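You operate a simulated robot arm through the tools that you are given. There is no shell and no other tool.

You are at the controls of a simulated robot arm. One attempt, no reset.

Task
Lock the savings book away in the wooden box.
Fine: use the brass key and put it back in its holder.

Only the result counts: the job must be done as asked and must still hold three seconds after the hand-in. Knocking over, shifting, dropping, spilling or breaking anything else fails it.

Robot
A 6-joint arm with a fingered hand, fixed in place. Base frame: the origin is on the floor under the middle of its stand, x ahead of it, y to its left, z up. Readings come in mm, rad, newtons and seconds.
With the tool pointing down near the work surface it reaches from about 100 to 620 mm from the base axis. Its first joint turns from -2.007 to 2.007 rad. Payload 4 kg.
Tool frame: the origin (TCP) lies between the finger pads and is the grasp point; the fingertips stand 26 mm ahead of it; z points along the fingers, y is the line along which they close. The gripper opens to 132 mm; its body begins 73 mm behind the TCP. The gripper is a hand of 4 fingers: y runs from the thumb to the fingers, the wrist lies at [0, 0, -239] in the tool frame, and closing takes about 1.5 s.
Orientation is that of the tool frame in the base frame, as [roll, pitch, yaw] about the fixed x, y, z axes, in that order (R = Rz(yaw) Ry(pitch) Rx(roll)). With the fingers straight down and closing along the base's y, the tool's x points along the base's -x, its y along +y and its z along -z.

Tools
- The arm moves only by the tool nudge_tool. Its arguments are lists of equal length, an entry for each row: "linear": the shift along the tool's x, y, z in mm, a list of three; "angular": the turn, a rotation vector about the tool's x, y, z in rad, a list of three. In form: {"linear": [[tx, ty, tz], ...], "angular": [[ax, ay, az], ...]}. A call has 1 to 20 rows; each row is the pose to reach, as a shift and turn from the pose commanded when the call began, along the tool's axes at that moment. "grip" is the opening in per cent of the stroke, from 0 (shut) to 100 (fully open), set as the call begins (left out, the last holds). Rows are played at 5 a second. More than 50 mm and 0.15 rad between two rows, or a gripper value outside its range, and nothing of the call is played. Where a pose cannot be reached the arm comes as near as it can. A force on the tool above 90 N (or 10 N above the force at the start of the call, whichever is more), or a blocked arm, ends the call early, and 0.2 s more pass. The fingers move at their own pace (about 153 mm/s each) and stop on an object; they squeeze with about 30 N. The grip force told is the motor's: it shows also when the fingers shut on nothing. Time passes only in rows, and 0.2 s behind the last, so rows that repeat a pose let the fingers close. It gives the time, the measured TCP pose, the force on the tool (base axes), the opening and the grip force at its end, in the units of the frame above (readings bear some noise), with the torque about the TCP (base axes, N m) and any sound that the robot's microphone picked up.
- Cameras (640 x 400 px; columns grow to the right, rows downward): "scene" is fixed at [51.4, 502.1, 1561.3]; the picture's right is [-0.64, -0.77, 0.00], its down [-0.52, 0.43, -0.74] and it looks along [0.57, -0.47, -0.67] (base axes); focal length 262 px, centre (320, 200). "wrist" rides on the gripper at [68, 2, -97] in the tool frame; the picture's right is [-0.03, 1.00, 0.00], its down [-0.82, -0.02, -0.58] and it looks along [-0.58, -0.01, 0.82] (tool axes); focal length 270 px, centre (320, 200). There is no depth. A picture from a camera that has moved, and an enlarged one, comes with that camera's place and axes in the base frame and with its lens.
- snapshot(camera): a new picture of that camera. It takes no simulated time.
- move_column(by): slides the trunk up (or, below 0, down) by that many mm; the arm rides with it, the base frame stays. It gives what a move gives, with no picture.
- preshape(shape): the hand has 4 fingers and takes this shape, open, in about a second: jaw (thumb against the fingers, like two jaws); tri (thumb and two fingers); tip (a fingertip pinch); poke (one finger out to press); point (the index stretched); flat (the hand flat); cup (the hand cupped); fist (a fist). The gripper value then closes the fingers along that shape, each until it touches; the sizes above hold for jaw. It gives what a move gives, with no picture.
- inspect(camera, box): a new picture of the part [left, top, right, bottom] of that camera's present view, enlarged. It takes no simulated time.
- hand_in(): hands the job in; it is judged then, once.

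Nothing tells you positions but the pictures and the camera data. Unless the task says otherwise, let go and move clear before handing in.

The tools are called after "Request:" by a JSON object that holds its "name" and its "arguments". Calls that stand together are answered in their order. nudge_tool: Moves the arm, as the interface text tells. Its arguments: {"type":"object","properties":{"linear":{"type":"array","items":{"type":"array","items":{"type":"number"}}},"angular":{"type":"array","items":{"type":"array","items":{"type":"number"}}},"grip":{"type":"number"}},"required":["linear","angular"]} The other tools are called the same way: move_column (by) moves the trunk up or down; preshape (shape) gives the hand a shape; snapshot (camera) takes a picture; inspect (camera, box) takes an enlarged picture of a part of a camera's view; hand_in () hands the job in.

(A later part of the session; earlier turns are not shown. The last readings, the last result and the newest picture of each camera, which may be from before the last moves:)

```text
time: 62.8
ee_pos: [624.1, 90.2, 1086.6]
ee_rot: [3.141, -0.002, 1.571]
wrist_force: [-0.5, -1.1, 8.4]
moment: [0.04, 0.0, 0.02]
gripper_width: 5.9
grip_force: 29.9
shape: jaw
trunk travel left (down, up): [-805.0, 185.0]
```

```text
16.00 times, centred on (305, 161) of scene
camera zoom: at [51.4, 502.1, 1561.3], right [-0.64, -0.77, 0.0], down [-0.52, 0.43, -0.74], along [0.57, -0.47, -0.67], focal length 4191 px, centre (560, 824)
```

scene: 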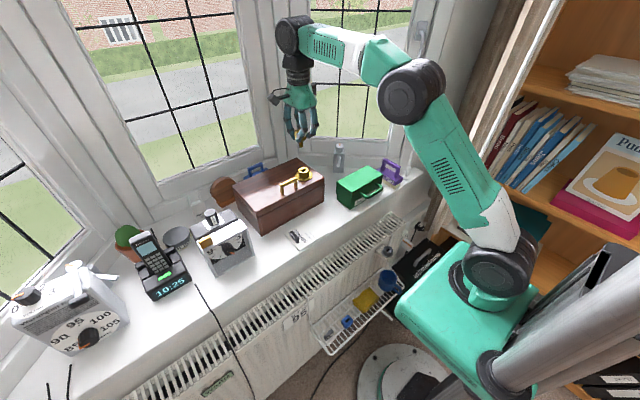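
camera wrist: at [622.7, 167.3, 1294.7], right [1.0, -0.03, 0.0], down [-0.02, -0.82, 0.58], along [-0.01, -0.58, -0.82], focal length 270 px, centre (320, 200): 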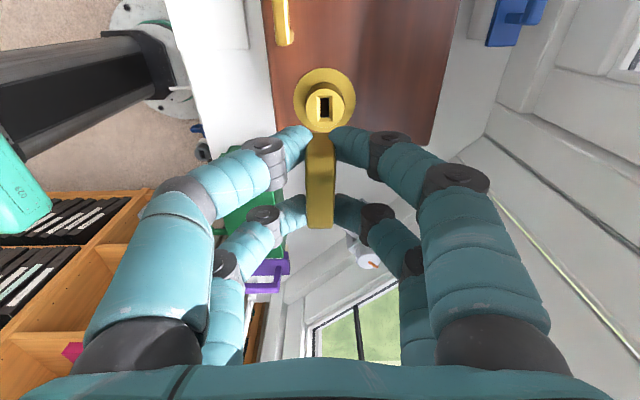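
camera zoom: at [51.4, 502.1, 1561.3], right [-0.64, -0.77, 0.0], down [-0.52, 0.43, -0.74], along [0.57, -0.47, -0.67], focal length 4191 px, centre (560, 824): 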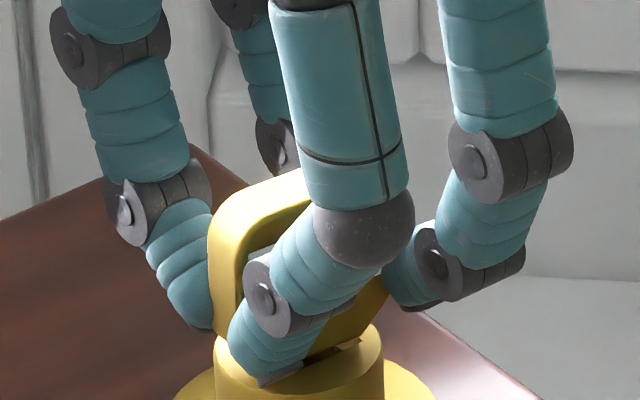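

There's now about 8 N of upward contact force, so the key is seated in the lock. I'll ease off half a millimetre and try a small clockwise turn about the lock axis, watching torque and sound.

Request:
{"name": "nudge_tool", "arguments": {"linear": [[0, 0, -0.7], [0.03, -0.6, -0.7], [0.12, -1.2, -0.7], [0.27, -1.8, -0.7], [0.27, -1.8, -0.7]], "angular": [[0, 0, 0], [0, 0, 0.1], [0, 0, 0.2], [0, 0, 0.3], [0, 0, 0.3]]}}

Request:
{"name": "inspect", "arguments": {"camera": "scene", "box": [290, 150, 322, 180]}}

Request:
{"name": "inspect", "arguments": {"camera": "wrist", "box": [270, 100, 370, 240]}}

```text
time: 64.0
ee_pos: [621.9, 91.3, 1086.7]
ee_rot: [3.141, -0.001, 1.268]
wrist_force: [1.2, -4.1, 7.3]
moment: [-0.05, -0.07, -0.03]
gripper_width: 5.4
grip_force: 30.9
shape: jaw
trunk travel left (down, up): [-805.0, 185.0]
```

```text
13.33 times, centred on (306, 165) of scene
camera zoom: at [51.4, 502.1, 1561.3], right [-0.64, -0.77, 0.0], down [-0.52, 0.43, -0.74], along [0.57, -0.47, -0.67], focal length 3492 px, centre (507, 667)
```

zoom: 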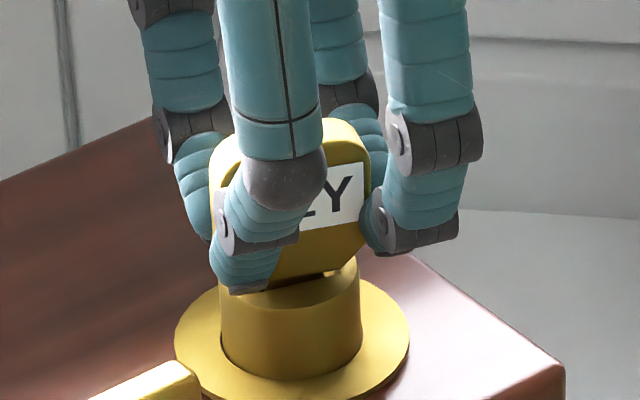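

```text
2.86 times, centred on (320, 170) of wrist
camera zoom: at [644.5, 155.7, 1183.4], right [0.95, -0.32, 0.0], down [-0.26, -0.77, 0.58], along [-0.18, -0.55, -0.82], focal length 772 px, centre (320, 286)
```

zoom: 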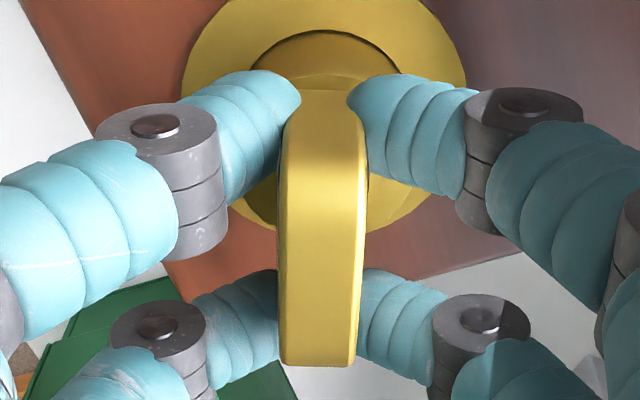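

The key turns with very little torque (0.03 N·m), staying aligned in the hand. I'll continue turning clockwise.

Request:
{"name": "nudge_tool", "arguments": {"linear": [[0.03, -0.6, -0.5], [0.12, -1.2, -0.5], [0.27, -1.8, -0.5], [0.47, -2.3, -0.5], [0.73, -2.9, -0.5], [1.05, -3.4, -0.5], [1.05, -3.4, -0.5]], "angular": [[0, 0, 0.1], [0, 0, 0.2], [0, 0, 0.3], [0, 0, 0.4], [0, 0, 0.5], [0, 0, 0.6], [0, 0, 0.6]]}}

Request:
{"name": "inspect", "arguments": {"camera": "scene", "box": [290, 150, 322, 180]}}

Request:
{"name": "inspect", "arguments": {"camera": "wrist", "box": [270, 100, 370, 240]}}

```text
time: 65.6
ee_pos: [619.8, 91.0, 1087.8]
ee_rot: [-3.14, 0.0, 0.668]
wrist_force: [6.2, -3.2, 4.0]
moment: [-0.03, -0.18, 0.02]
gripper_width: 5.3
grip_force: 30.6
shape: jaw
trunk travel left (down, up): [-805.0, 185.0]
```

```text
13.33 times, centred on (306, 165) of scene
camera zoom: at [51.4, 502.1, 1561.3], right [-0.64, -0.77, 0.0], down [-0.52, 0.43, -0.74], along [0.57, -0.47, -0.67], focal length 3492 px, centre (507, 667)
```

zoom: 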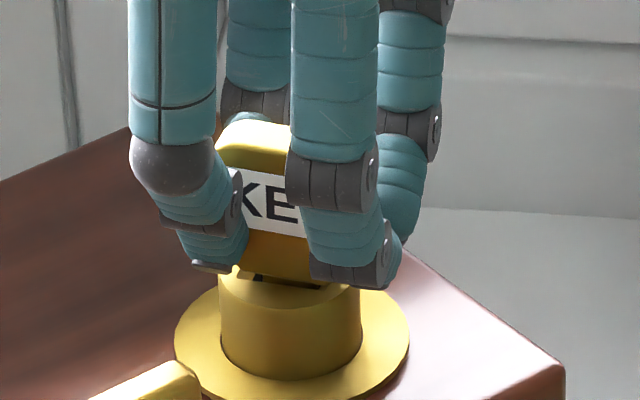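

```text
2.86 times, centred on (320, 170) of wrist
camera zoom: at [674.8, 133.9, 1183.5], right [0.6, -0.8, 0.0], down [-0.65, -0.49, 0.58], along [-0.46, -0.35, -0.82], focal length 772 px, centre (320, 286)
```

zoom: 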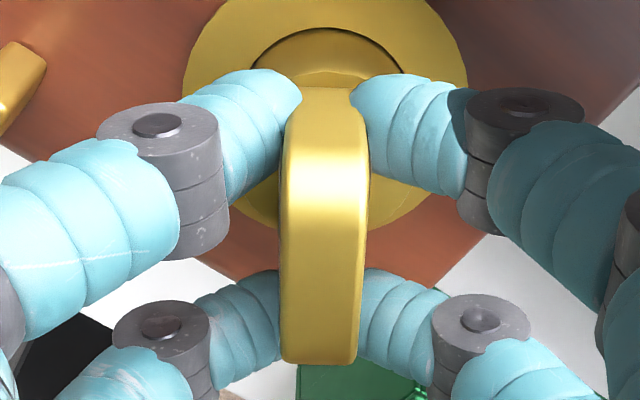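

The slot is visibly turning with the key, and torque is still low. I'll relax the small side force and continue to a full quarter turn.

Request:
{"name": "nudge_tool", "arguments": {"linear": [[0.33, 0.15, -0.3], [0.42, -0.45, -0.3], [0.57, -1.0, -0.3], [0.77, -1.6, -0.3], [1.03, -2.1, -0.3], [1.35, -2.65, -0.3], [1.6, -3.0, -0.3], [1.6, -3.0, -0.3]], "angular": [[0, 0, 0.1], [0, 0, 0.2], [0, 0, 0.3], [0, 0, 0.4], [0, 0, 0.5], [0, 0, 0.6], [0, 0, 0.67], [0, 0, 0.67]]}}

Request:
{"name": "inspect", "arguments": {"camera": "scene", "box": [290, 150, 322, 180]}}

Request:
{"name": "inspect", "arguments": {"camera": "wrist", "box": [270, 100, 370, 240]}}

```text
time: 67.4
ee_pos: [620.0, 96.7, 1086.4]
ee_rot: [3.141, 0.0, 0.002]
wrist_force: [-0.8, 5.6, 3.7]
moment: [0.41, -0.14, 0.81]
gripper_width: 6.8
grip_force: 30.1
shape: jaw
trunk travel left (down, up): [-805.0, 185.0]
```

```text
13.33 times, centred on (306, 165) of scene
camera zoom: at [51.4, 502.1, 1561.3], right [-0.64, -0.77, 0.0], down [-0.52, 0.43, -0.74], along [0.57, -0.47, -0.67], focal length 3492 px, centre (507, 667)
```

zoom: 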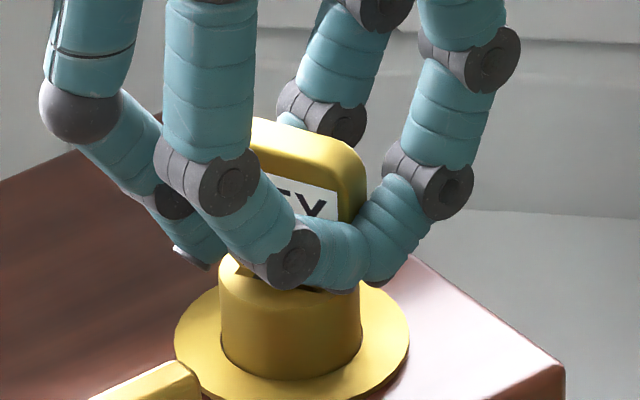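

```text
2.86 times, centred on (320, 170) of wrist
camera zoom: at [688.1, 95.4, 1183.5], right [-0.03, -1.0, 0.0], down [-0.82, 0.02, 0.58], along [-0.58, 0.01, -0.82], focal length 772 px, centre (320, 286)
```

zoom: 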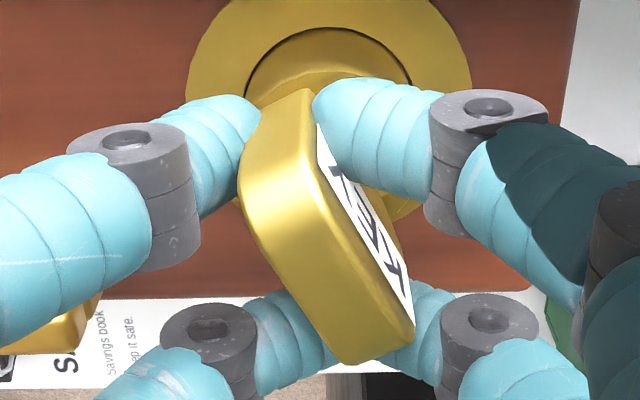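

The hand reached 90° but the key stopped at about 66° with torque rising to 0.8 N·m, so the lock has hit an end stop near there. I'll turn the hand back to match the key, relieving the strain.

Request:
{"name": "nudge_tool", "arguments": {"linear": [[0.05, 0.8, 0], [0.2, 1.55, 0], [0.45, 2.3, 0], [0.45, 2.3, 0]], "angular": [[0, 0, -0.13], [0, 0, -0.27], [0, 0, -0.4], [0, 0, -0.4]]}}

Request:
{"name": "inspect", "arguments": {"camera": "wrist", "box": [270, 100, 370, 240]}}

Request:
{"name": "inspect", "arguments": {"camera": "scene", "box": [290, 150, 322, 180]}}

```text
time: 68.4
ee_pos: [618.9, 95.7, 1087.5]
ee_rot: [-3.141, 0.0, 0.401]
wrist_force: [-7.5, 2.4, 3.3]
moment: [0.23, 0.03, 0.04]
gripper_width: 5.7
grip_force: 30.4
shape: jaw
trunk travel left (down, up): [-805.0, 185.0]
```

```text
2.86 times, centred on (320, 170) of wrist
camera zoom: at [682.8, 120.1, 1183.5], right [0.37, -0.93, 0.0], down [-0.76, -0.3, 0.58], along [-0.54, -0.21, -0.82], focal length 772 px, centre (320, 286)
```

zoom: 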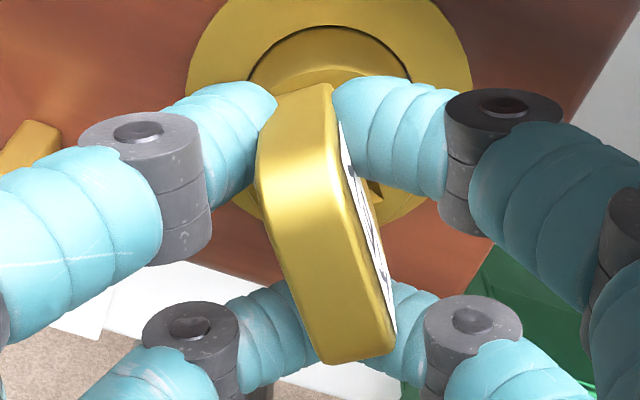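

```text
13.33 times, centred on (306, 165) of scene
camera zoom: at [51.4, 502.1, 1561.3], right [-0.64, -0.77, 0.0], down [-0.52, 0.43, -0.74], along [0.57, -0.47, -0.67], focal length 3492 px, centre (507, 667)
```

zoom: 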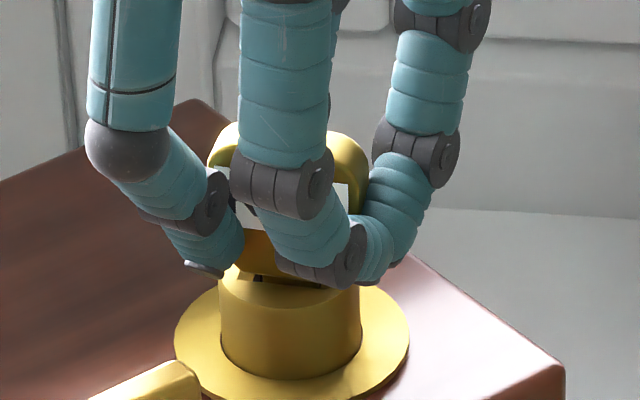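

The key still sits askew in the hand by about 15°. I'll turn the hand back a bit more to line up with the bow.

Request:
{"name": "nudge_tool", "arguments": {"linear": [[0.05, 0.8, 0], [0.15, 1.5, 0], [0.15, 1.5, 0]], "angular": [[0, 0, -0.13], [0, 0, -0.25], [0, 0, -0.25]]}}

Request:
{"name": "inspect", "arguments": {"camera": "wrist", "box": [270, 100, 370, 240]}}

```text
time: 69.2
ee_pos: [619.5, 92.3, 1087.4]
ee_rot: [-3.141, 0.0, 0.651]
wrist_force: [-7.6, 2.0, 1.9]
moment: [0.19, 0.09, 0.02]
gripper_width: 5.9
grip_force: 30.2
shape: jaw
trunk travel left (down, up): [-805.0, 185.0]
```

```text
2.86 times, centred on (320, 170) of wrist
camera zoom: at [674.7, 133.4, 1183.6], right [0.59, -0.81, 0.0], down [-0.66, -0.48, 0.58], along [-0.47, -0.34, -0.82], focal length 772 px, centre (320, 286)
```

zoom: 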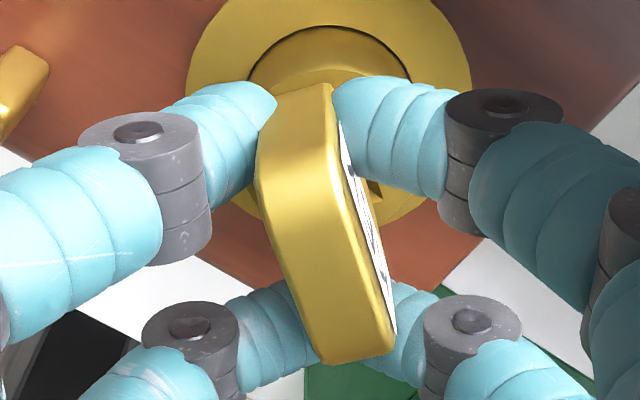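

The key is now held askew by about 15° and turns with the hand. I'll open the fingers, align the hand with the bow, and re-grip.

Request:
{"name": "nudge_tool", "arguments": {"linear": [[0, 0, 0], [0, 0, 0], [0, 0, 0], [0, 0, 0]], "angular": [[0, 0, 0], [0, 0, 0], [0, 0, 0], [0, 0, 0]], "grip": 35}}

Request:
{"name": "inspect", "arguments": {"camera": "wrist", "box": [240, 80, 400, 240]}}

Request:
{"name": "inspect", "arguments": {"camera": "scene", "box": [290, 150, 322, 180]}}

```text
time: 70.2
ee_pos: [620.3, 93.3, 1087.2]
ee_rot: [-3.141, -0.001, 0.651]
wrist_force: [0.3, 0.0, -0.4]
moment: [0.02, 0.01, 0.01]
gripper_width: 45.8
grip_force: 0.1
shape: jaw
trunk travel left (down, up): [-805.0, 185.0]
```

```text
2.50 times, centred on (320, 160) of wrist
camera zoom: at [675.9, 133.2, 1182.8], right [0.59, -0.81, 0.0], down [-0.66, -0.48, 0.58], along [-0.47, -0.34, -0.82], focal length 676 px, centre (320, 300)
```

zoom: 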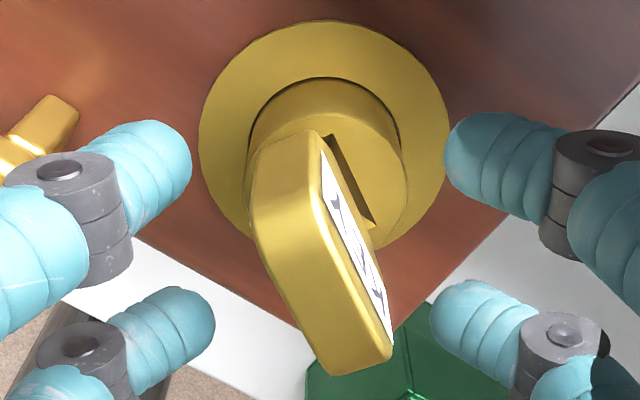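

```text
13.33 times, centred on (306, 165) of scene
camera zoom: at [51.4, 502.1, 1561.3], right [-0.64, -0.77, 0.0], down [-0.52, 0.43, -0.74], along [0.57, -0.47, -0.67], focal length 3492 px, centre (507, 667)
```

zoom: 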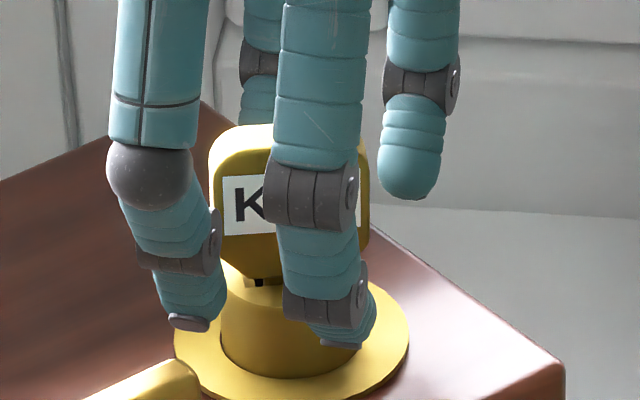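

The key stands in the slot at about 37° of turn, with my hand at 53°. I'll turn the hand back about 0.29 rad around the bow, centre it, and close again.

Request:
{"name": "nudge_tool", "arguments": {"linear": [[0.02, 0.9, 0], [0.1, 1.8, 0], [0.2, 2.6, 0], [0.2, 2.6, 0]], "angular": [[0, 0, -0.1], [0, 0, -0.2], [0, 0, -0.29], [0, 0, -0.29]]}}

Request:
{"name": "inspect", "arguments": {"camera": "wrist", "box": [240, 80, 400, 240]}}

```text
time: 71.2
ee_pos: [622.5, 92.0, 1087.1]
ee_rot: [-3.141, -0.002, 0.941]
wrist_force: [-0.5, -0.6, -0.2]
moment: [0.02, -0.02, 0.01]
gripper_width: 45.7
grip_force: 0.0
shape: jaw
trunk travel left (down, up): [-805.0, 185.0]
```

```text
2.50 times, centred on (320, 160) of wrist
camera zoom: at [664.5, 146.0, 1183.4], right [0.79, -0.61, 0.0], down [-0.5, -0.65, 0.58], along [-0.35, -0.46, -0.82], focal length 676 px, centre (320, 300)
```

zoom: 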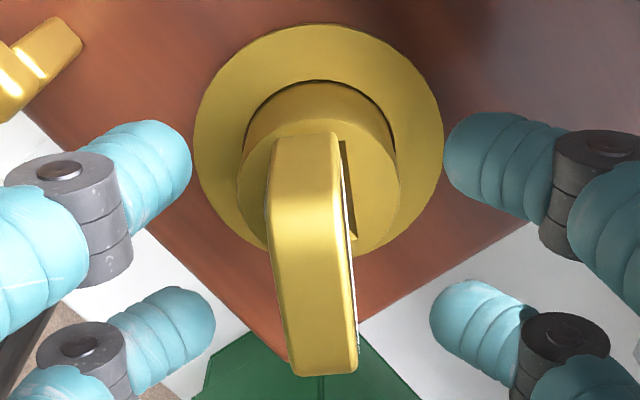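

Nearly aligned now. A last small turn and shift, then I'll close on the bow.

Request:
{"name": "nudge_tool", "arguments": {"linear": [[0, -0.8, 0], [0, -0.8, 0]], "angular": [[0, 0, -0.07], [0, 0, -0.07]]}}

Request:
{"name": "nudge_tool", "arguments": {"linear": [[0, 0, 0], [0, 0, 0], [0, 0, 0], [0, 0, 0], [0, 0, 0], [0, 0, 0]], "angular": [[0, 0, 0], [0, 0, 0], [0, 0, 0], [0, 0, 0], [0, 0, 0], [0, 0, 0]], "grip": 5}}

Request:
{"name": "inspect", "arguments": {"camera": "wrist", "box": [240, 80, 400, 240]}}

```text
time: 71.8
ee_pos: [620.7, 91.6, 1087.3]
ee_rot: [3.14, -0.001, 1.01]
wrist_force: [-0.9, -0.2, 0.0]
moment: [-0.02, 0.02, -0.04]
gripper_width: 45.8
grip_force: 0.0
shape: jaw
trunk travel left (down, up): [-805.0, 185.0]
```

```text
time: 73.2
ee_pos: [622.3, 92.3, 1086.2]
ee_rot: [-3.141, 0.0, 1.01]
wrist_force: [1.5, -0.3, 1.4]
moment: [0.0, -0.03, -0.02]
gripper_width: 7.5
grip_force: 0.0
shape: jaw
trunk travel left (down, up): [-805.0, 185.0]
```

```text
2.50 times, centred on (320, 160) of wrist
camera zoom: at [659.5, 148.9, 1183.5], right [0.83, -0.55, 0.0], down [-0.45, -0.68, 0.58], along [-0.32, -0.48, -0.82], focal length 676 px, centre (320, 300)
```

zoom: 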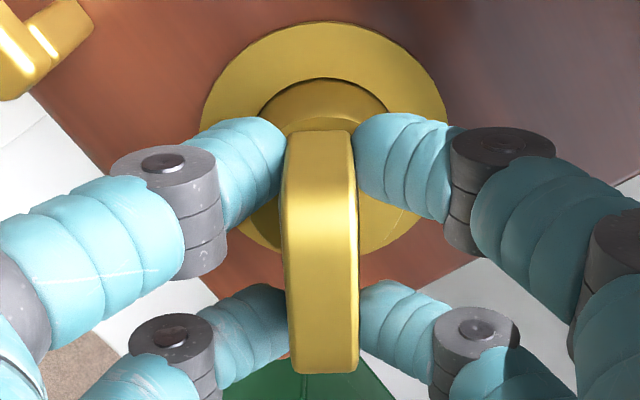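

The fingers are just touching with no squeeze yet, so I'll close slightly more.

Request:
{"name": "nudge_tool", "arguments": {"linear": [[0, 0, 0], [0, 0, 0], [0, 0, 0]], "angular": [[0, 0, 0], [0, 0, 0], [0, 0, 0]], "grip": 3}}

Request:
{"name": "inspect", "arguments": {"camera": "wrist", "box": [240, 80, 400, 240]}}

```text
time: 74.0
ee_pos: [620.8, 89.3, 1087.8]
ee_rot: [-3.141, 0.0, 1.009]
wrist_force: [-1.9, -10.4, -4.1]
moment: [-0.06, 0.0, -0.03]
gripper_width: 4.1
grip_force: 29.7
shape: jaw
trunk travel left (down, up): [-805.0, 185.0]
```

```text
2.50 times, centred on (320, 160) of wrist
camera zoom: at [659.5, 147.2, 1183.2], right [0.83, -0.55, 0.0], down [-0.45, -0.68, 0.58], along [-0.32, -0.48, -0.82], focal length 676 px, centre (320, 300)
```

zoom: 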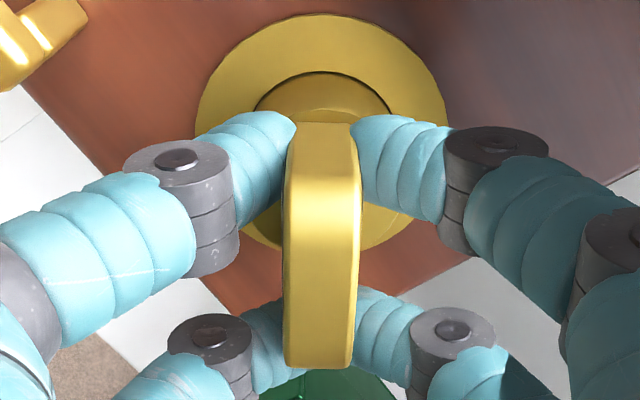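

The far pair slipped past the end, but the near pair holds the bow firmly off-axis, which is enough for turning. I'll ease the side force and turn clockwise again up to the stop.

Request:
{"name": "nudge_tool", "arguments": {"linear": [[-0.8, 0.0, 0], [-0.7, -0.6, 0], [-0.55, -1.2, 0], [-0.3, -1.8, 0], [-0.05, -2.3, 0], [0.2, -2.8, 0], [0.2, -2.8, 0]], "angular": [[0, 0, 0.1], [0, 0, 0.2], [0, 0, 0.3], [0, 0, 0.4], [0, 0, 0.5], [0, 0, 0.59], [0, 0, 0.59]]}}

Request:
{"name": "inspect", "arguments": {"camera": "wrist", "box": [240, 80, 400, 240]}}

Request:
{"name": "inspect", "arguments": {"camera": "scene", "box": [290, 150, 322, 180]}}

```text
time: 75.6
ee_pos: [619.0, 93.4, 1085.9]
ee_rot: [3.141, -0.001, 0.42]
wrist_force: [-2.9, -3.3, -0.3]
moment: [0.03, -0.06, 0.36]
gripper_width: 4.0
grip_force: 29.7
shape: jaw
trunk travel left (down, up): [-805.0, 185.0]
```

```text
2.50 times, centred on (320, 160) of wrist
camera zoom: at [682.2, 120.0, 1183.2], right [0.38, -0.92, 0.0], down [-0.75, -0.31, 0.58], along [-0.53, -0.22, -0.82], focal length 676 px, centre (320, 300)
```

zoom: 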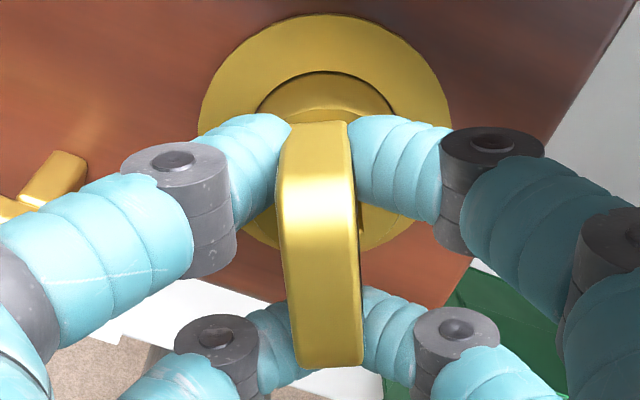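

```text
13.33 times, centred on (306, 165) of scene
camera zoom: at [51.4, 502.1, 1561.3], right [-0.64, -0.77, 0.0], down [-0.52, 0.43, -0.74], along [0.57, -0.47, -0.67], focal length 3492 px, centre (507, 667)
```

zoom: 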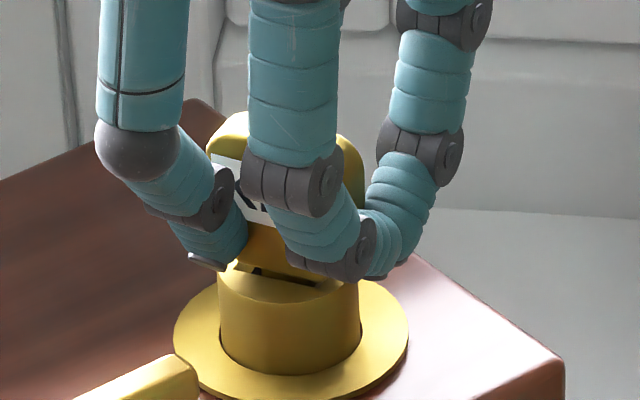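

The torque builds at a key angle of about 61°, so the end stop is near 60°. I'll check in a wider view that the box hasn't shifted.

Request:
{"name": "inspect", "arguments": {"camera": "scene", "box": [220, 140, 340, 260]}}

Request:
{"name": "snapshot", "arguments": {"camera": "wrist"}}

```text
3.33 times, centred on (280, 200) of scene
camera zoom: at [51.4, 502.1, 1561.3], right [-0.64, -0.77, 0.0], down [-0.52, 0.43, -0.74], along [0.57, -0.47, -0.67], focal length 873 px, centre (453, 200)
```

zoom: 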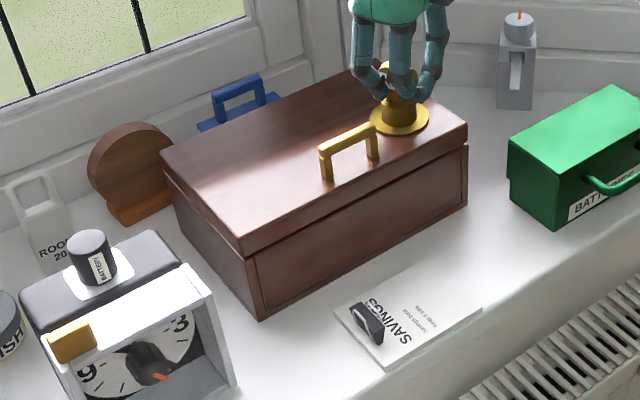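

```text
taken
camera wrist: at [682.2, 120.0, 1183.2], right [0.38, -0.92, 0.0], down [-0.75, -0.31, 0.58], along [-0.53, -0.22, -0.82], focal length 270 px, centre (320, 200)
```

wrist: 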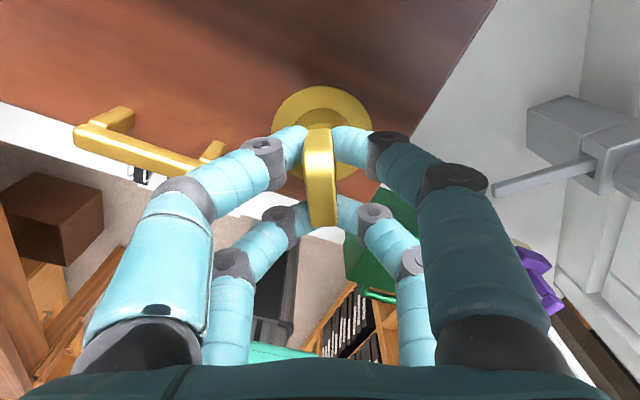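

The box hasn't moved and the key is at its stop. I'll release the key, leaving it in the lock, and rise clear so I can test the lid.

Request:
{"name": "nudge_tool", "arguments": {"linear": [[0, 0, 0], [0, 0, 0], [0, 0, 0], [0, 0, 0]], "angular": [[0, 0, 0], [0, 0, 0], [0, 0, 0], [0, 0, 0]], "grip": 40}}

Request:
{"name": "inspect", "arguments": {"camera": "wrist", "box": [240, 80, 400, 240]}}

Request:
{"name": "nudge_tool", "arguments": {"linear": [[0, 0, -8], [0, 0, -20], [0, 0, -40], [0, 0, -65], [0, 0, -90], [0, 0, -90]], "angular": [[0, 0, 0], [0, 0, 0], [0, 0, 0], [0, 0, 0], [0, 0, 0], [0, 0, 0]]}}

Request:
{"name": "snapshot", "arguments": {"camera": "wrist"}}

Request:
{"name": "inspect", "arguments": {"camera": "scene", "box": [280, 140, 330, 190]}}

```text
time: 76.6
ee_pos: [619.6, 94.1, 1085.5]
ee_rot: [-3.141, 0.001, 0.42]
wrist_force: [0.0, -0.3, -0.2]
moment: [-0.03, 0.01, -0.02]
gripper_width: 52.3
grip_force: 0.1
shape: jaw
trunk travel left (down, up): [-805.0, 185.0]
```

```text
2.50 times, centred on (320, 160) of wrist
camera zoom: at [682.7, 120.0, 1183.1], right [0.38, -0.92, 0.0], down [-0.75, -0.31, 0.58], along [-0.53, -0.22, -0.82], focal length 676 px, centre (320, 300)
```

zoom: 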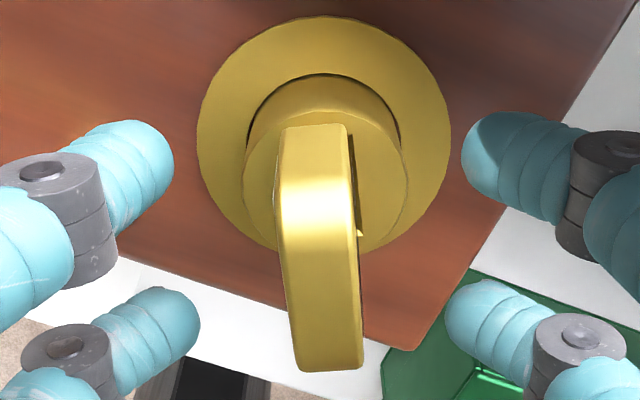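

```text
time: 78.0
ee_pos: [620.8, 93.5, 1175.0]
ee_rot: [-3.141, 0.0, 0.421]
wrist_force: [-0.8, -1.0, 1.3]
moment: [0.04, 0.01, 0.05]
gripper_width: 52.2
grip_force: 0.2
shape: jaw
trunk travel left (down, up): [-805.0, 185.0]
```

```text
taken
camera wrist: at [683.8, 119.4, 1272.3], right [0.38, -0.92, 0.0], down [-0.75, -0.31, 0.58], along [-0.53, -0.22, -0.82], focal length 270 px, centre (320, 200)
```

wrist: 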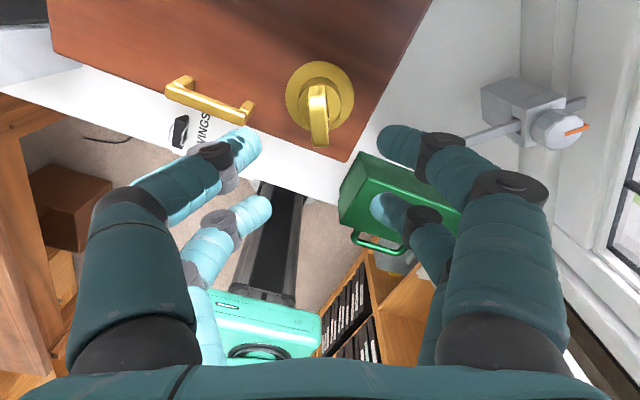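

```text
8.00 times, centred on (305, 165) of scene
camera zoom: at [51.4, 502.1, 1561.3], right [-0.64, -0.77, 0.0], down [-0.52, 0.43, -0.74], along [0.57, -0.47, -0.67], focal length 2095 px, centre (440, 480)
```

zoom: 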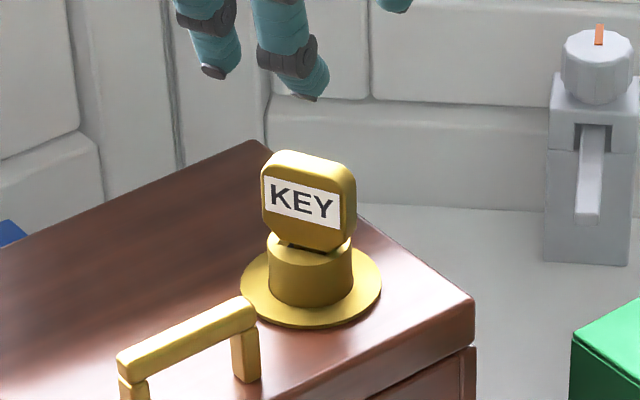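

The key stands in the turned lock by itself. Next I'll turn the hand so it closes along x and move above the lid handle.

Request:
{"name": "nudge_tool", "arguments": {"linear": [[0, 0, 0], [0, 0, 0], [0, 0, 0], [0, 0, 0], [0, 0, 0], [0, 0, 0], [0, 0, 0], [0, 0, 0], [0, 0, 0]], "angular": [[0, 0, -0.143], [0, 0, -0.286], [0, 0, -0.429], [0, 0, -0.572], [0, 0, -0.715], [0, 0, -0.858], [0, 0, -1.0], [0, 0, -1.15], [0, 0, -1.15]]}}

Request:
{"name": "snapshot", "arguments": {"camera": "wrist"}}

```text
time: 80.0
ee_pos: [620.5, 93.9, 1176.4]
ee_rot: [-3.14, -0.001, 1.573]
wrist_force: [-0.4, -1.0, -0.2]
moment: [0.01, -0.02, 0.0]
gripper_width: 52.4
grip_force: 0.1
shape: jaw
trunk travel left (down, up): [-805.0, 185.0]
```

```text
taken
camera wrist: at [621.7, 162.2, 1272.9], right [1.0, -0.02, 0.0], down [-0.02, -0.82, 0.58], along [-0.01, -0.58, -0.82], focal length 270 px, centre (320, 200)
```

wrist: 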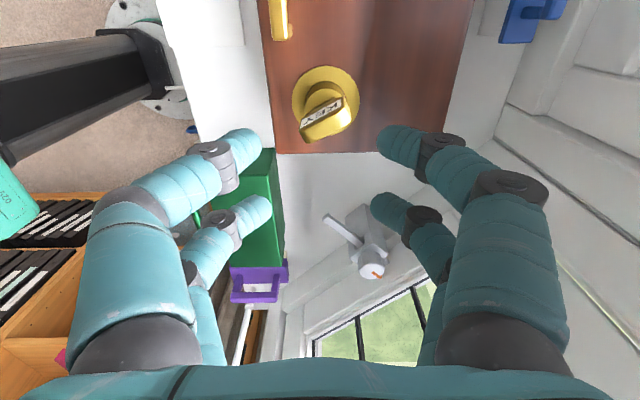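

Now I'll shift over the handle, about +84 in y and −37 in x, staying at this height, and look.

Request:
{"name": "nudge_tool", "arguments": {"linear": [[25, -11, 0], [55, -24, 0], [84, -37, 0], [84, -37, 0]], "angular": [[0, 0, 0], [0, 0, 0], [0, 0, 0], [0, 0, 0]]}}

Request:
{"name": "snapshot", "arguments": {"camera": "wrist"}}

Request:
{"name": "inspect", "arguments": {"camera": "wrist", "box": [240, 60, 400, 180]}}

```text
time: 81.0
ee_pos: [584.5, 180.8, 1175.6]
ee_rot: [3.14, -0.001, 1.57]
wrist_force: [0.2, 0.1, 0.7]
moment: [-0.03, -0.01, -0.03]
gripper_width: 52.4
grip_force: 0.1
shape: jaw
trunk travel left (down, up): [-805.0, 185.0]
```

```text
taken
camera wrist: at [585.9, 248.1, 1272.5], right [1.0, -0.03, 0.0], down [-0.02, -0.82, 0.58], along [-0.01, -0.58, -0.82], focal length 270 px, centre (320, 200)
```

wrist: 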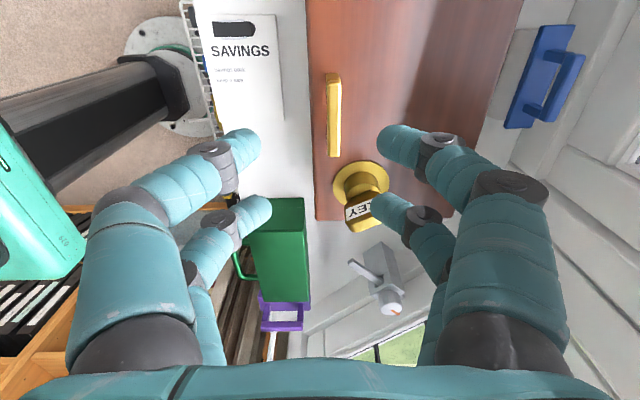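

```text
3.33 times, centred on (320, 120) of wrist
camera zoom: at [585.9, 248.1, 1272.5], right [1.0, -0.03, 0.0], down [-0.02, -0.82, 0.58], along [-0.01, -0.58, -0.82], focal length 901 px, centre (320, 467)
```

zoom: 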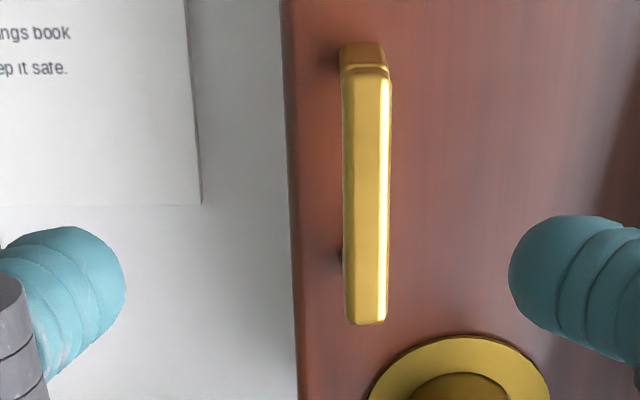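

The handle bar is centred at about (594.5, 176), 58 mm long, with its top near z≈1067. I'll align with it and descend so the fingertips straddle the bar.

Request:
{"name": "nudge_tool", "arguments": {"linear": [[-3, 5, 10], [-6, 10.6, 30], [-6, 10.6, 50], [-6, 10.6, 70], [-6, 10.6, 85], [-6, 10.6, 85]], "angular": [[0, 0, 0], [0, 0, 0], [0, 0, 0], [0, 0, 0], [0, 0, 0], [0, 0, 0]]}}

Request:
{"name": "snapshot", "arguments": {"camera": "wrist"}}

Request:
{"name": "inspect", "arguments": {"camera": "scene", "box": [265, 140, 325, 200]}}

```text
time: 82.4
ee_pos: [593.2, 170.4, 1092.8]
ee_rot: [-3.142, -0.001, 1.572]
wrist_force: [0.6, 0.4, 0.5]
moment: [0.01, 0.01, -0.01]
gripper_width: 52.4
grip_force: 0.1
shape: jaw
trunk travel left (down, up): [-805.0, 185.0]
```

```text
taken
camera wrist: at [595.1, 239.2, 1189.7], right [1.0, -0.03, 0.0], down [-0.02, -0.82, 0.58], along [-0.01, -0.58, -0.82], focal length 270 px, centre (320, 200)
```

wrist: 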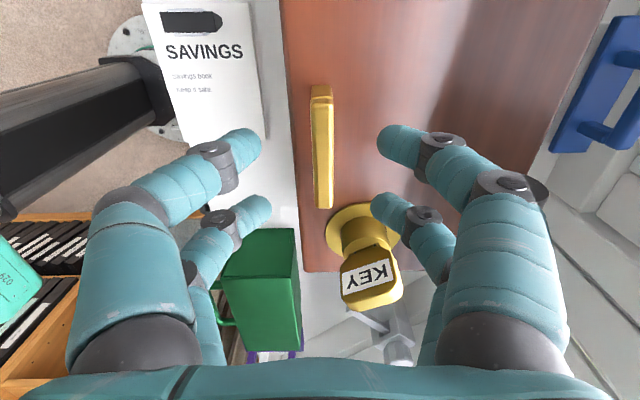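

```text
6.67 times, centred on (295, 170) of scene
camera zoom: at [51.4, 502.1, 1561.3], right [-0.64, -0.77, 0.0], down [-0.52, 0.43, -0.74], along [0.57, -0.47, -0.67], focal length 1746 px, centre (487, 400)
```

zoom: 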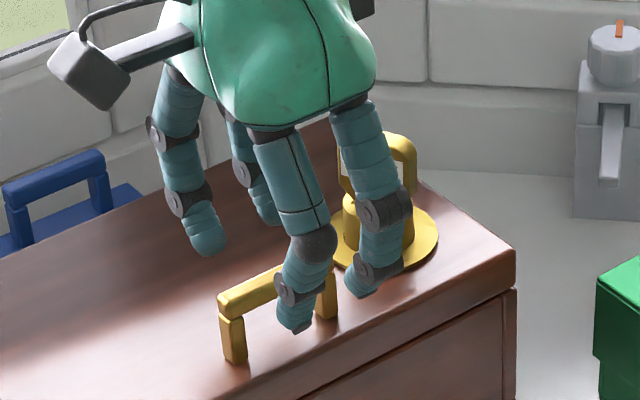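

The bar lies between both finger pairs. I'll shift slightly (+3 y, +1 x), descend to z≈1075 and close on the bar.

Request:
{"name": "nudge_tool", "arguments": {"linear": [[3, 1.2, 6], [3, 1.2, 12], [3, 1.2, 17], [3, 1.2, 17]], "angular": [[0, 0, 0], [0, 0, 0], [0, 0, 0], [0, 0, 0]]}}

Request:
{"name": "nudge_tool", "arguments": {"linear": [[0, 0, 0], [0, 0, 0], [0, 0, 0], [0, 0, 0], [0, 0, 0], [0, 0, 0]], "angular": [[0, 0, 0], [0, 0, 0], [0, 0, 0], [0, 0, 0], [0, 0, 0], [0, 0, 0]], "grip": 0}}

Request:
{"name": "inspect", "arguments": {"camera": "wrist", "box": [220, 60, 420, 240]}}

Request:
{"name": "inspect", "arguments": {"camera": "scene", "box": [265, 140, 325, 200]}}

```text
time: 83.4
ee_pos: [594.1, 173.8, 1074.6]
ee_rot: [3.14, 0.002, 1.571]
wrist_force: [-0.8, 0.1, 0.1]
moment: [0.0, -0.04, 0.03]
gripper_width: 52.5
grip_force: 0.0
shape: jaw
trunk travel left (down, up): [-805.0, 185.0]
```

```text
time: 84.8
ee_pos: [594.9, 175.2, 1073.6]
ee_rot: [3.142, 0.001, 1.57]
wrist_force: [0.3, 1.6, -4.4]
moment: [-0.05, -0.01, 0.04]
gripper_width: 4.3
grip_force: 29.3
shape: jaw
trunk travel left (down, up): [-805.0, 185.0]
```

```text
2.22 times, centred on (320, 150) of wrist
camera zoom: at [597.1, 242.8, 1171.0], right [1.0, -0.03, 0.0], down [-0.02, -0.82, 0.58], along [-0.01, -0.58, -0.82], focal length 601 px, centre (320, 311)
```

zoom: 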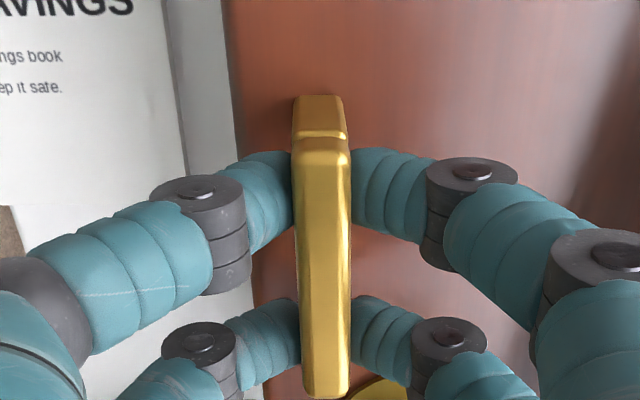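

```text
6.67 times, centred on (295, 170) of scene
camera zoom: at [51.4, 502.1, 1561.3], right [-0.64, -0.77, 0.0], down [-0.52, 0.43, -0.74], along [0.57, -0.47, -0.67], focal length 1746 px, centre (487, 400)
```

zoom: 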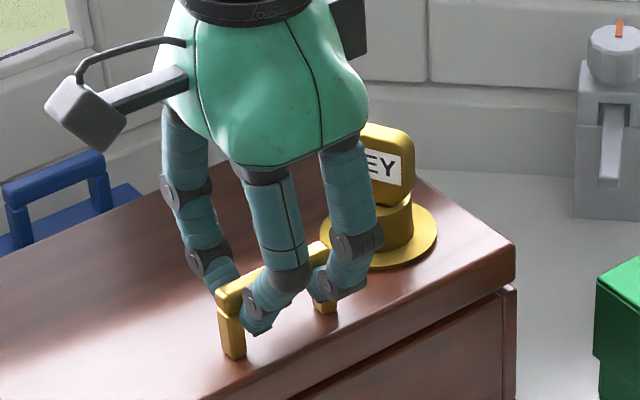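

The fingers hook the bar firmly. I'll lift a few millimetres and read the force to see whether the lid is free.

Request:
{"name": "nudge_tool", "arguments": {"linear": [[0, 0, -1.5], [0, 0, -3], [0, 0, -3]], "angular": [[0, 0, 0], [0, 0, 0], [0, 0, 0]]}}

Request:
{"name": "inspect", "arguments": {"camera": "scene", "box": [225, 150, 335, 250]}}

```text
time: 85.6
ee_pos: [596.2, 174.2, 1077.1]
ee_rot: [3.142, -0.001, 1.57]
wrist_force: [5.6, -1.1, -5.4]
moment: [-0.04, -0.02, 0.02]
gripper_width: 4.1
grip_force: 30.1
shape: jaw
trunk travel left (down, up): [-805.0, 185.0]
```

```text
4.00 times, centred on (280, 200) of scene
camera zoom: at [51.4, 502.1, 1561.3], right [-0.64, -0.77, 0.0], down [-0.52, 0.43, -0.74], along [0.57, -0.47, -0.67], focal length 1048 px, centre (480, 200)
```

zoom: 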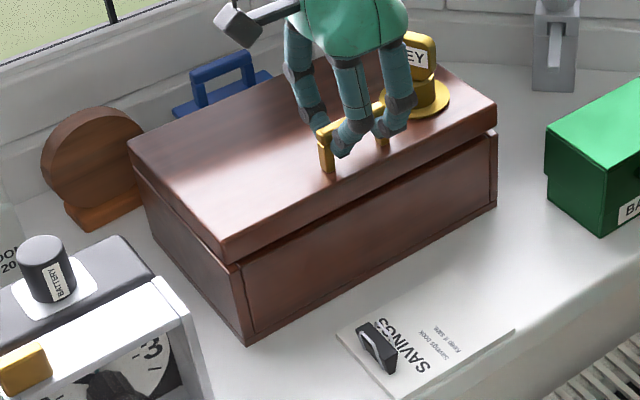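

The lid is free: its front rose with only about 5 N, so the lock is open now. Before swinging it fully I want the key safely out, so I'll lower the lid, let go, and return to the key.

Request:
{"name": "nudge_tool", "arguments": {"linear": [[0, 0, 1.5], [0, 0, 3.2], [0, 0, 3.2]], "angular": [[0, 0, 0], [0, 0, 0], [0, 0, 0]]}}

Request:
{"name": "nudge_tool", "arguments": {"linear": [[0, 0, 0], [0, 0, 0], [0, 0, 0], [0, 0, -15], [0, 0, -40], [0, 0, -70], [0, 0, -95], [0, 0, -95]], "angular": [[0, 0, 0], [0, 0, 0], [0, 0, 0], [0, 0, 0], [0, 0, 0], [0, 0, 0], [0, 0, 0], [0, 0, 0]], "grip": 40}}

Request:
{"name": "snapshot", "arguments": {"camera": "wrist"}}

Request:
{"name": "inspect", "arguments": {"camera": "scene", "box": [225, 150, 335, 250]}}

```text
time: 86.4
ee_pos: [595.1, 174.7, 1075.1]
ee_rot: [-3.14, 0.001, 1.571]
wrist_force: [5.7, -4.1, -1.6]
moment: [-0.14, -0.1, 0.05]
gripper_width: 4.3
grip_force: 29.8
shape: jaw
trunk travel left (down, up): [-805.0, 185.0]
```

```text
time: 88.2
ee_pos: [597.5, 175.4, 1170.2]
ee_rot: [3.141, 0.0, 1.571]
wrist_force: [0.6, -0.5, -0.7]
moment: [0.02, 0.01, 0.0]
gripper_width: 52.8
grip_force: 0.1
shape: jaw
trunk travel left (down, up): [-805.0, 185.0]
```

```text
taken
camera wrist: at [597.9, 243.7, 1267.1], right [1.0, -0.03, 0.0], down [-0.02, -0.82, 0.58], along [-0.02, -0.58, -0.82], focal length 270 px, centre (320, 200)
```

wrist: 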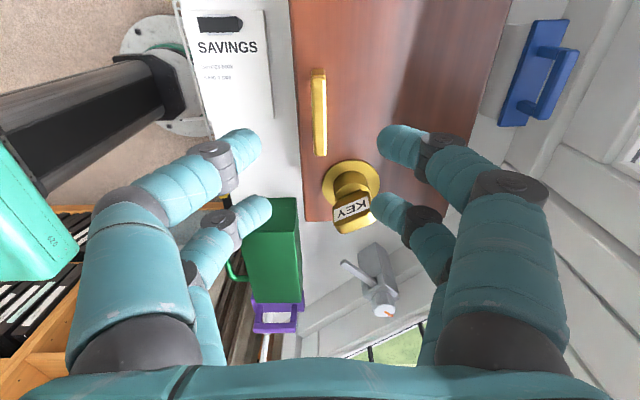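

```text
4.00 times, centred on (280, 200) of scene
camera zoom: at [51.4, 502.1, 1561.3], right [-0.64, -0.77, 0.0], down [-0.52, 0.43, -0.74], along [0.57, -0.47, -0.67], focal length 1048 px, centre (480, 200)
```

zoom: 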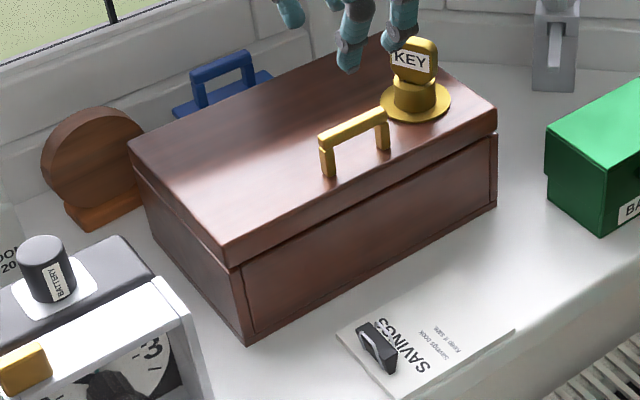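

The lid is closed again and nothing has shifted. I'll go back over the key, turning the hand about 60° to match the bow.

Request:
{"name": "nudge_tool", "arguments": {"linear": [[-20, 6, 0], [-40, 12, 0], [-60, 18, 0], [-80.5, 24, 0], [-80.5, 24, 0], [-80.5, 24, 0], [-80.5, 24, 0], [-80.5, 24, 0], [-80.5, 24, 0]], "angular": [[0, 0, 0.13], [0, 0, 0.26], [0, 0, 0.39], [0, 0, 0.52], [0, 0, 0.65], [0, 0, 0.78], [0, 0, 0.91], [0, 0, 1.05], [0, 0, 1.05]]}}

Request:
{"name": "snapshot", "arguments": {"camera": "wrist"}}

Request:
{"name": "inspect", "arguments": {"camera": "wrist", "box": [240, 40, 400, 180]}}

```text
time: 90.2
ee_pos: [617.4, 94.5, 1170.9]
ee_rot: [-3.141, 0.0, 0.519]
wrist_force: [0.0, -0.4, -0.1]
moment: [-0.04, -0.03, -0.01]
gripper_width: 52.4
grip_force: 0.0
shape: jaw
trunk travel left (down, up): [-805.0, 185.0]
```

```text
taken
camera wrist: at [678.0, 126.9, 1266.4], right [0.47, -0.88, 0.0], down [-0.72, -0.39, 0.58], along [-0.51, -0.27, -0.82], focal length 270 px, centre (320, 200)
```

wrist: 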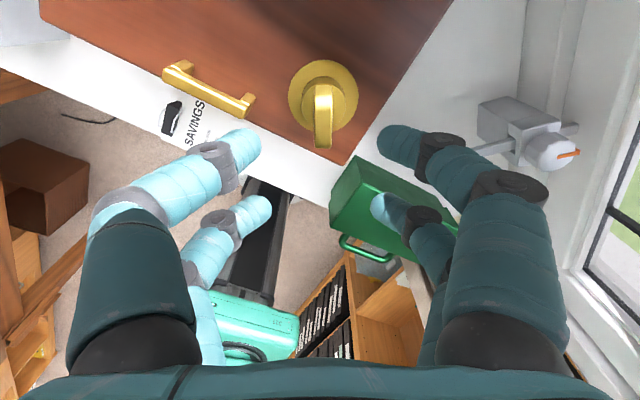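

```text
2.86 times, centred on (320, 110) of wrist
camera zoom: at [678.0, 126.9, 1266.4], right [0.47, -0.88, 0.0], down [-0.72, -0.39, 0.58], along [-0.51, -0.27, -0.82], focal length 772 px, centre (320, 457)
```

zoom: 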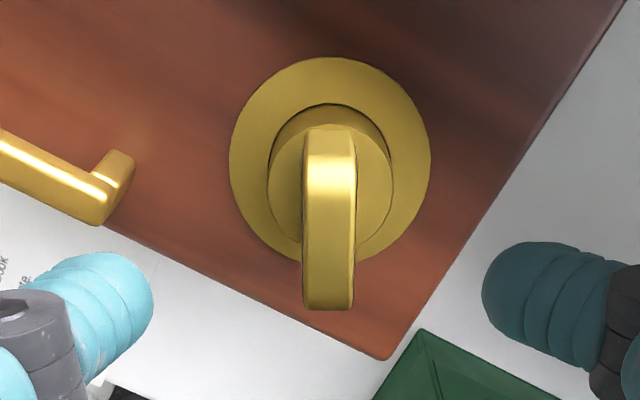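

The bow is exactly aligned with the hand at this angle (about 60°). I'll shift 2 mm sideways and 1 mm forward and descend partway.

Request:
{"name": "nudge_tool", "arguments": {"linear": [[0.5, 1, 20], [1, 2.1, 40], [1, 2.1, 55], [1, 2.1, 65], [1, 2.1, 65]], "angular": [[0, 0, 0], [0, 0, 0], [0, 0, 0], [0, 0, 0], [0, 0, 0]]}}

Request:
{"name": "inspect", "arguments": {"camera": "wrist", "box": [240, 80, 400, 240]}}

```text
time: 91.4
ee_pos: [620.1, 93.5, 1106.8]
ee_rot: [3.141, 0.0, 0.52]
wrist_force: [-0.3, -0.1, 0.2]
moment: [0.01, -0.01, -0.03]
gripper_width: 52.6
grip_force: 0.1
shape: jaw
trunk travel left (down, up): [-805.0, 185.0]
```

```text
2.50 times, centred on (320, 160) of wrist
camera zoom: at [680.8, 126.0, 1201.8], right [0.47, -0.88, 0.0], down [-0.72, -0.39, 0.58], along [-0.51, -0.27, -0.82], focal length 676 px, centre (320, 300)
```

zoom: 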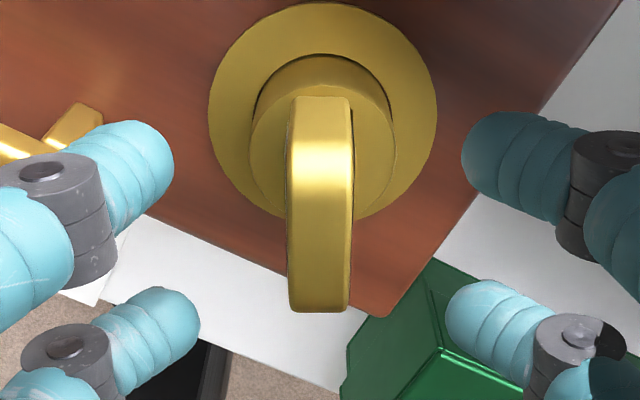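

The predicted final view matches the first good grip exactly. I'll descend the last 19 mm and close gently to 5%.

Request:
{"name": "nudge_tool", "arguments": {"linear": [[0, 0, 6], [0, 0, 12], [0, 0, 18.5], [0, 0, 18.5]], "angular": [[0, 0, 0], [0, 0, 0], [0, 0, 0], [0, 0, 0]]}}

Request:
{"name": "inspect", "arguments": {"camera": "wrist", "box": [240, 80, 400, 240]}}

```text
time: 92.4
ee_pos: [621.0, 91.4, 1086.8]
ee_rot: [3.14, 0.0, 0.522]
wrist_force: [-0.2, 0.5, 0.1]
moment: [0.01, 0.01, -0.01]
gripper_width: 52.5
grip_force: 0.1
shape: jaw
trunk travel left (down, up): [-805.0, 185.0]
```

```text
2.50 times, centred on (320, 160) of wrist
camera zoom: at [680.6, 124.8, 1183.0], right [0.48, -0.88, 0.0], down [-0.72, -0.39, 0.58], along [-0.51, -0.27, -0.82], focal length 676 px, centre (320, 300)
```

zoom: 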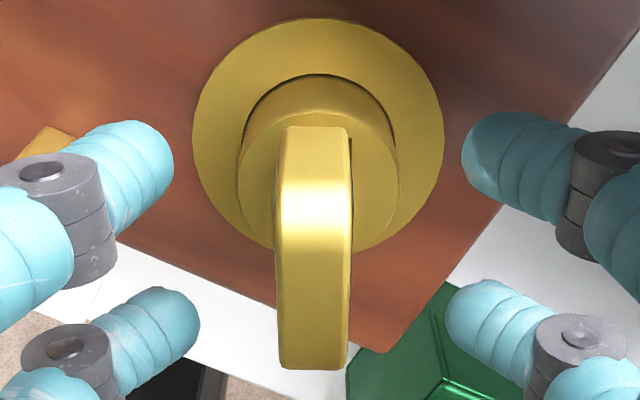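

The bow sits within about a millimetre of the ideal spot. I'll nudge +1 forward, −1 sideways and 1 mm up, then close gently.

Request:
{"name": "nudge_tool", "arguments": {"linear": [[1.2, -0.9, -1.2], [1.2, -0.9, -1.2]], "angular": [[0, 0, 0], [0, 0, 0]]}}

Request:
{"name": "nudge_tool", "arguments": {"linear": [[0, 0, 0], [0, 0, 0], [0, 0, 0], [0, 0, 0], [0, 0, 0], [0, 0, 0], [0, 0, 0], [0, 0, 0]], "angular": [[0, 0, 0], [0, 0, 0], [0, 0, 0], [0, 0, 0], [0, 0, 0], [0, 0, 0], [0, 0, 0], [0, 0, 0]], "grip": 5}}

Request:
{"name": "inspect", "arguments": {"camera": "wrist", "box": [240, 80, 400, 240]}}

```text
time: 93.0
ee_pos: [621.3, 93.4, 1087.7]
ee_rot: [3.141, 0.0, 0.52]
wrist_force: [0.0, 0.2, 0.8]
moment: [-0.01, 0.0, 0.0]
gripper_width: 52.5
grip_force: 0.0
shape: jaw
trunk travel left (down, up): [-805.0, 185.0]
```

```text
time: 94.8
ee_pos: [620.1, 92.8, 1088.2]
ee_rot: [3.14, -0.002, 0.521]
wrist_force: [-5.0, -6.5, 0.1]
moment: [-0.1, 0.05, 0.13]
gripper_width: 4.3
grip_force: 30.0
shape: jaw
trunk travel left (down, up): [-805.0, 185.0]
```

```text
2.50 times, centred on (320, 160) of wrist
camera zoom: at [680.3, 125.1, 1185.1], right [0.47, -0.88, 0.0], down [-0.72, -0.39, 0.58], along [-0.51, -0.27, -0.82], focal length 676 px, centre (320, 300)
```

zoom: 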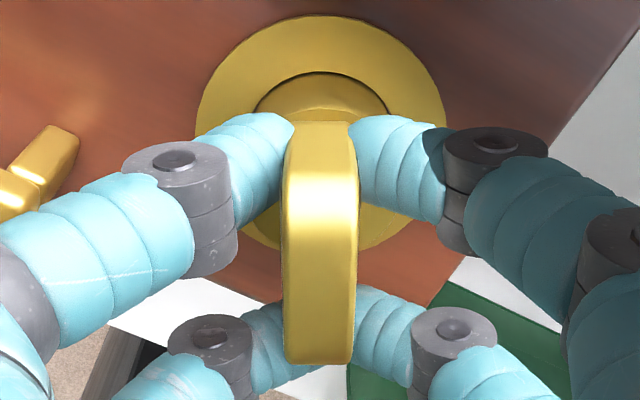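

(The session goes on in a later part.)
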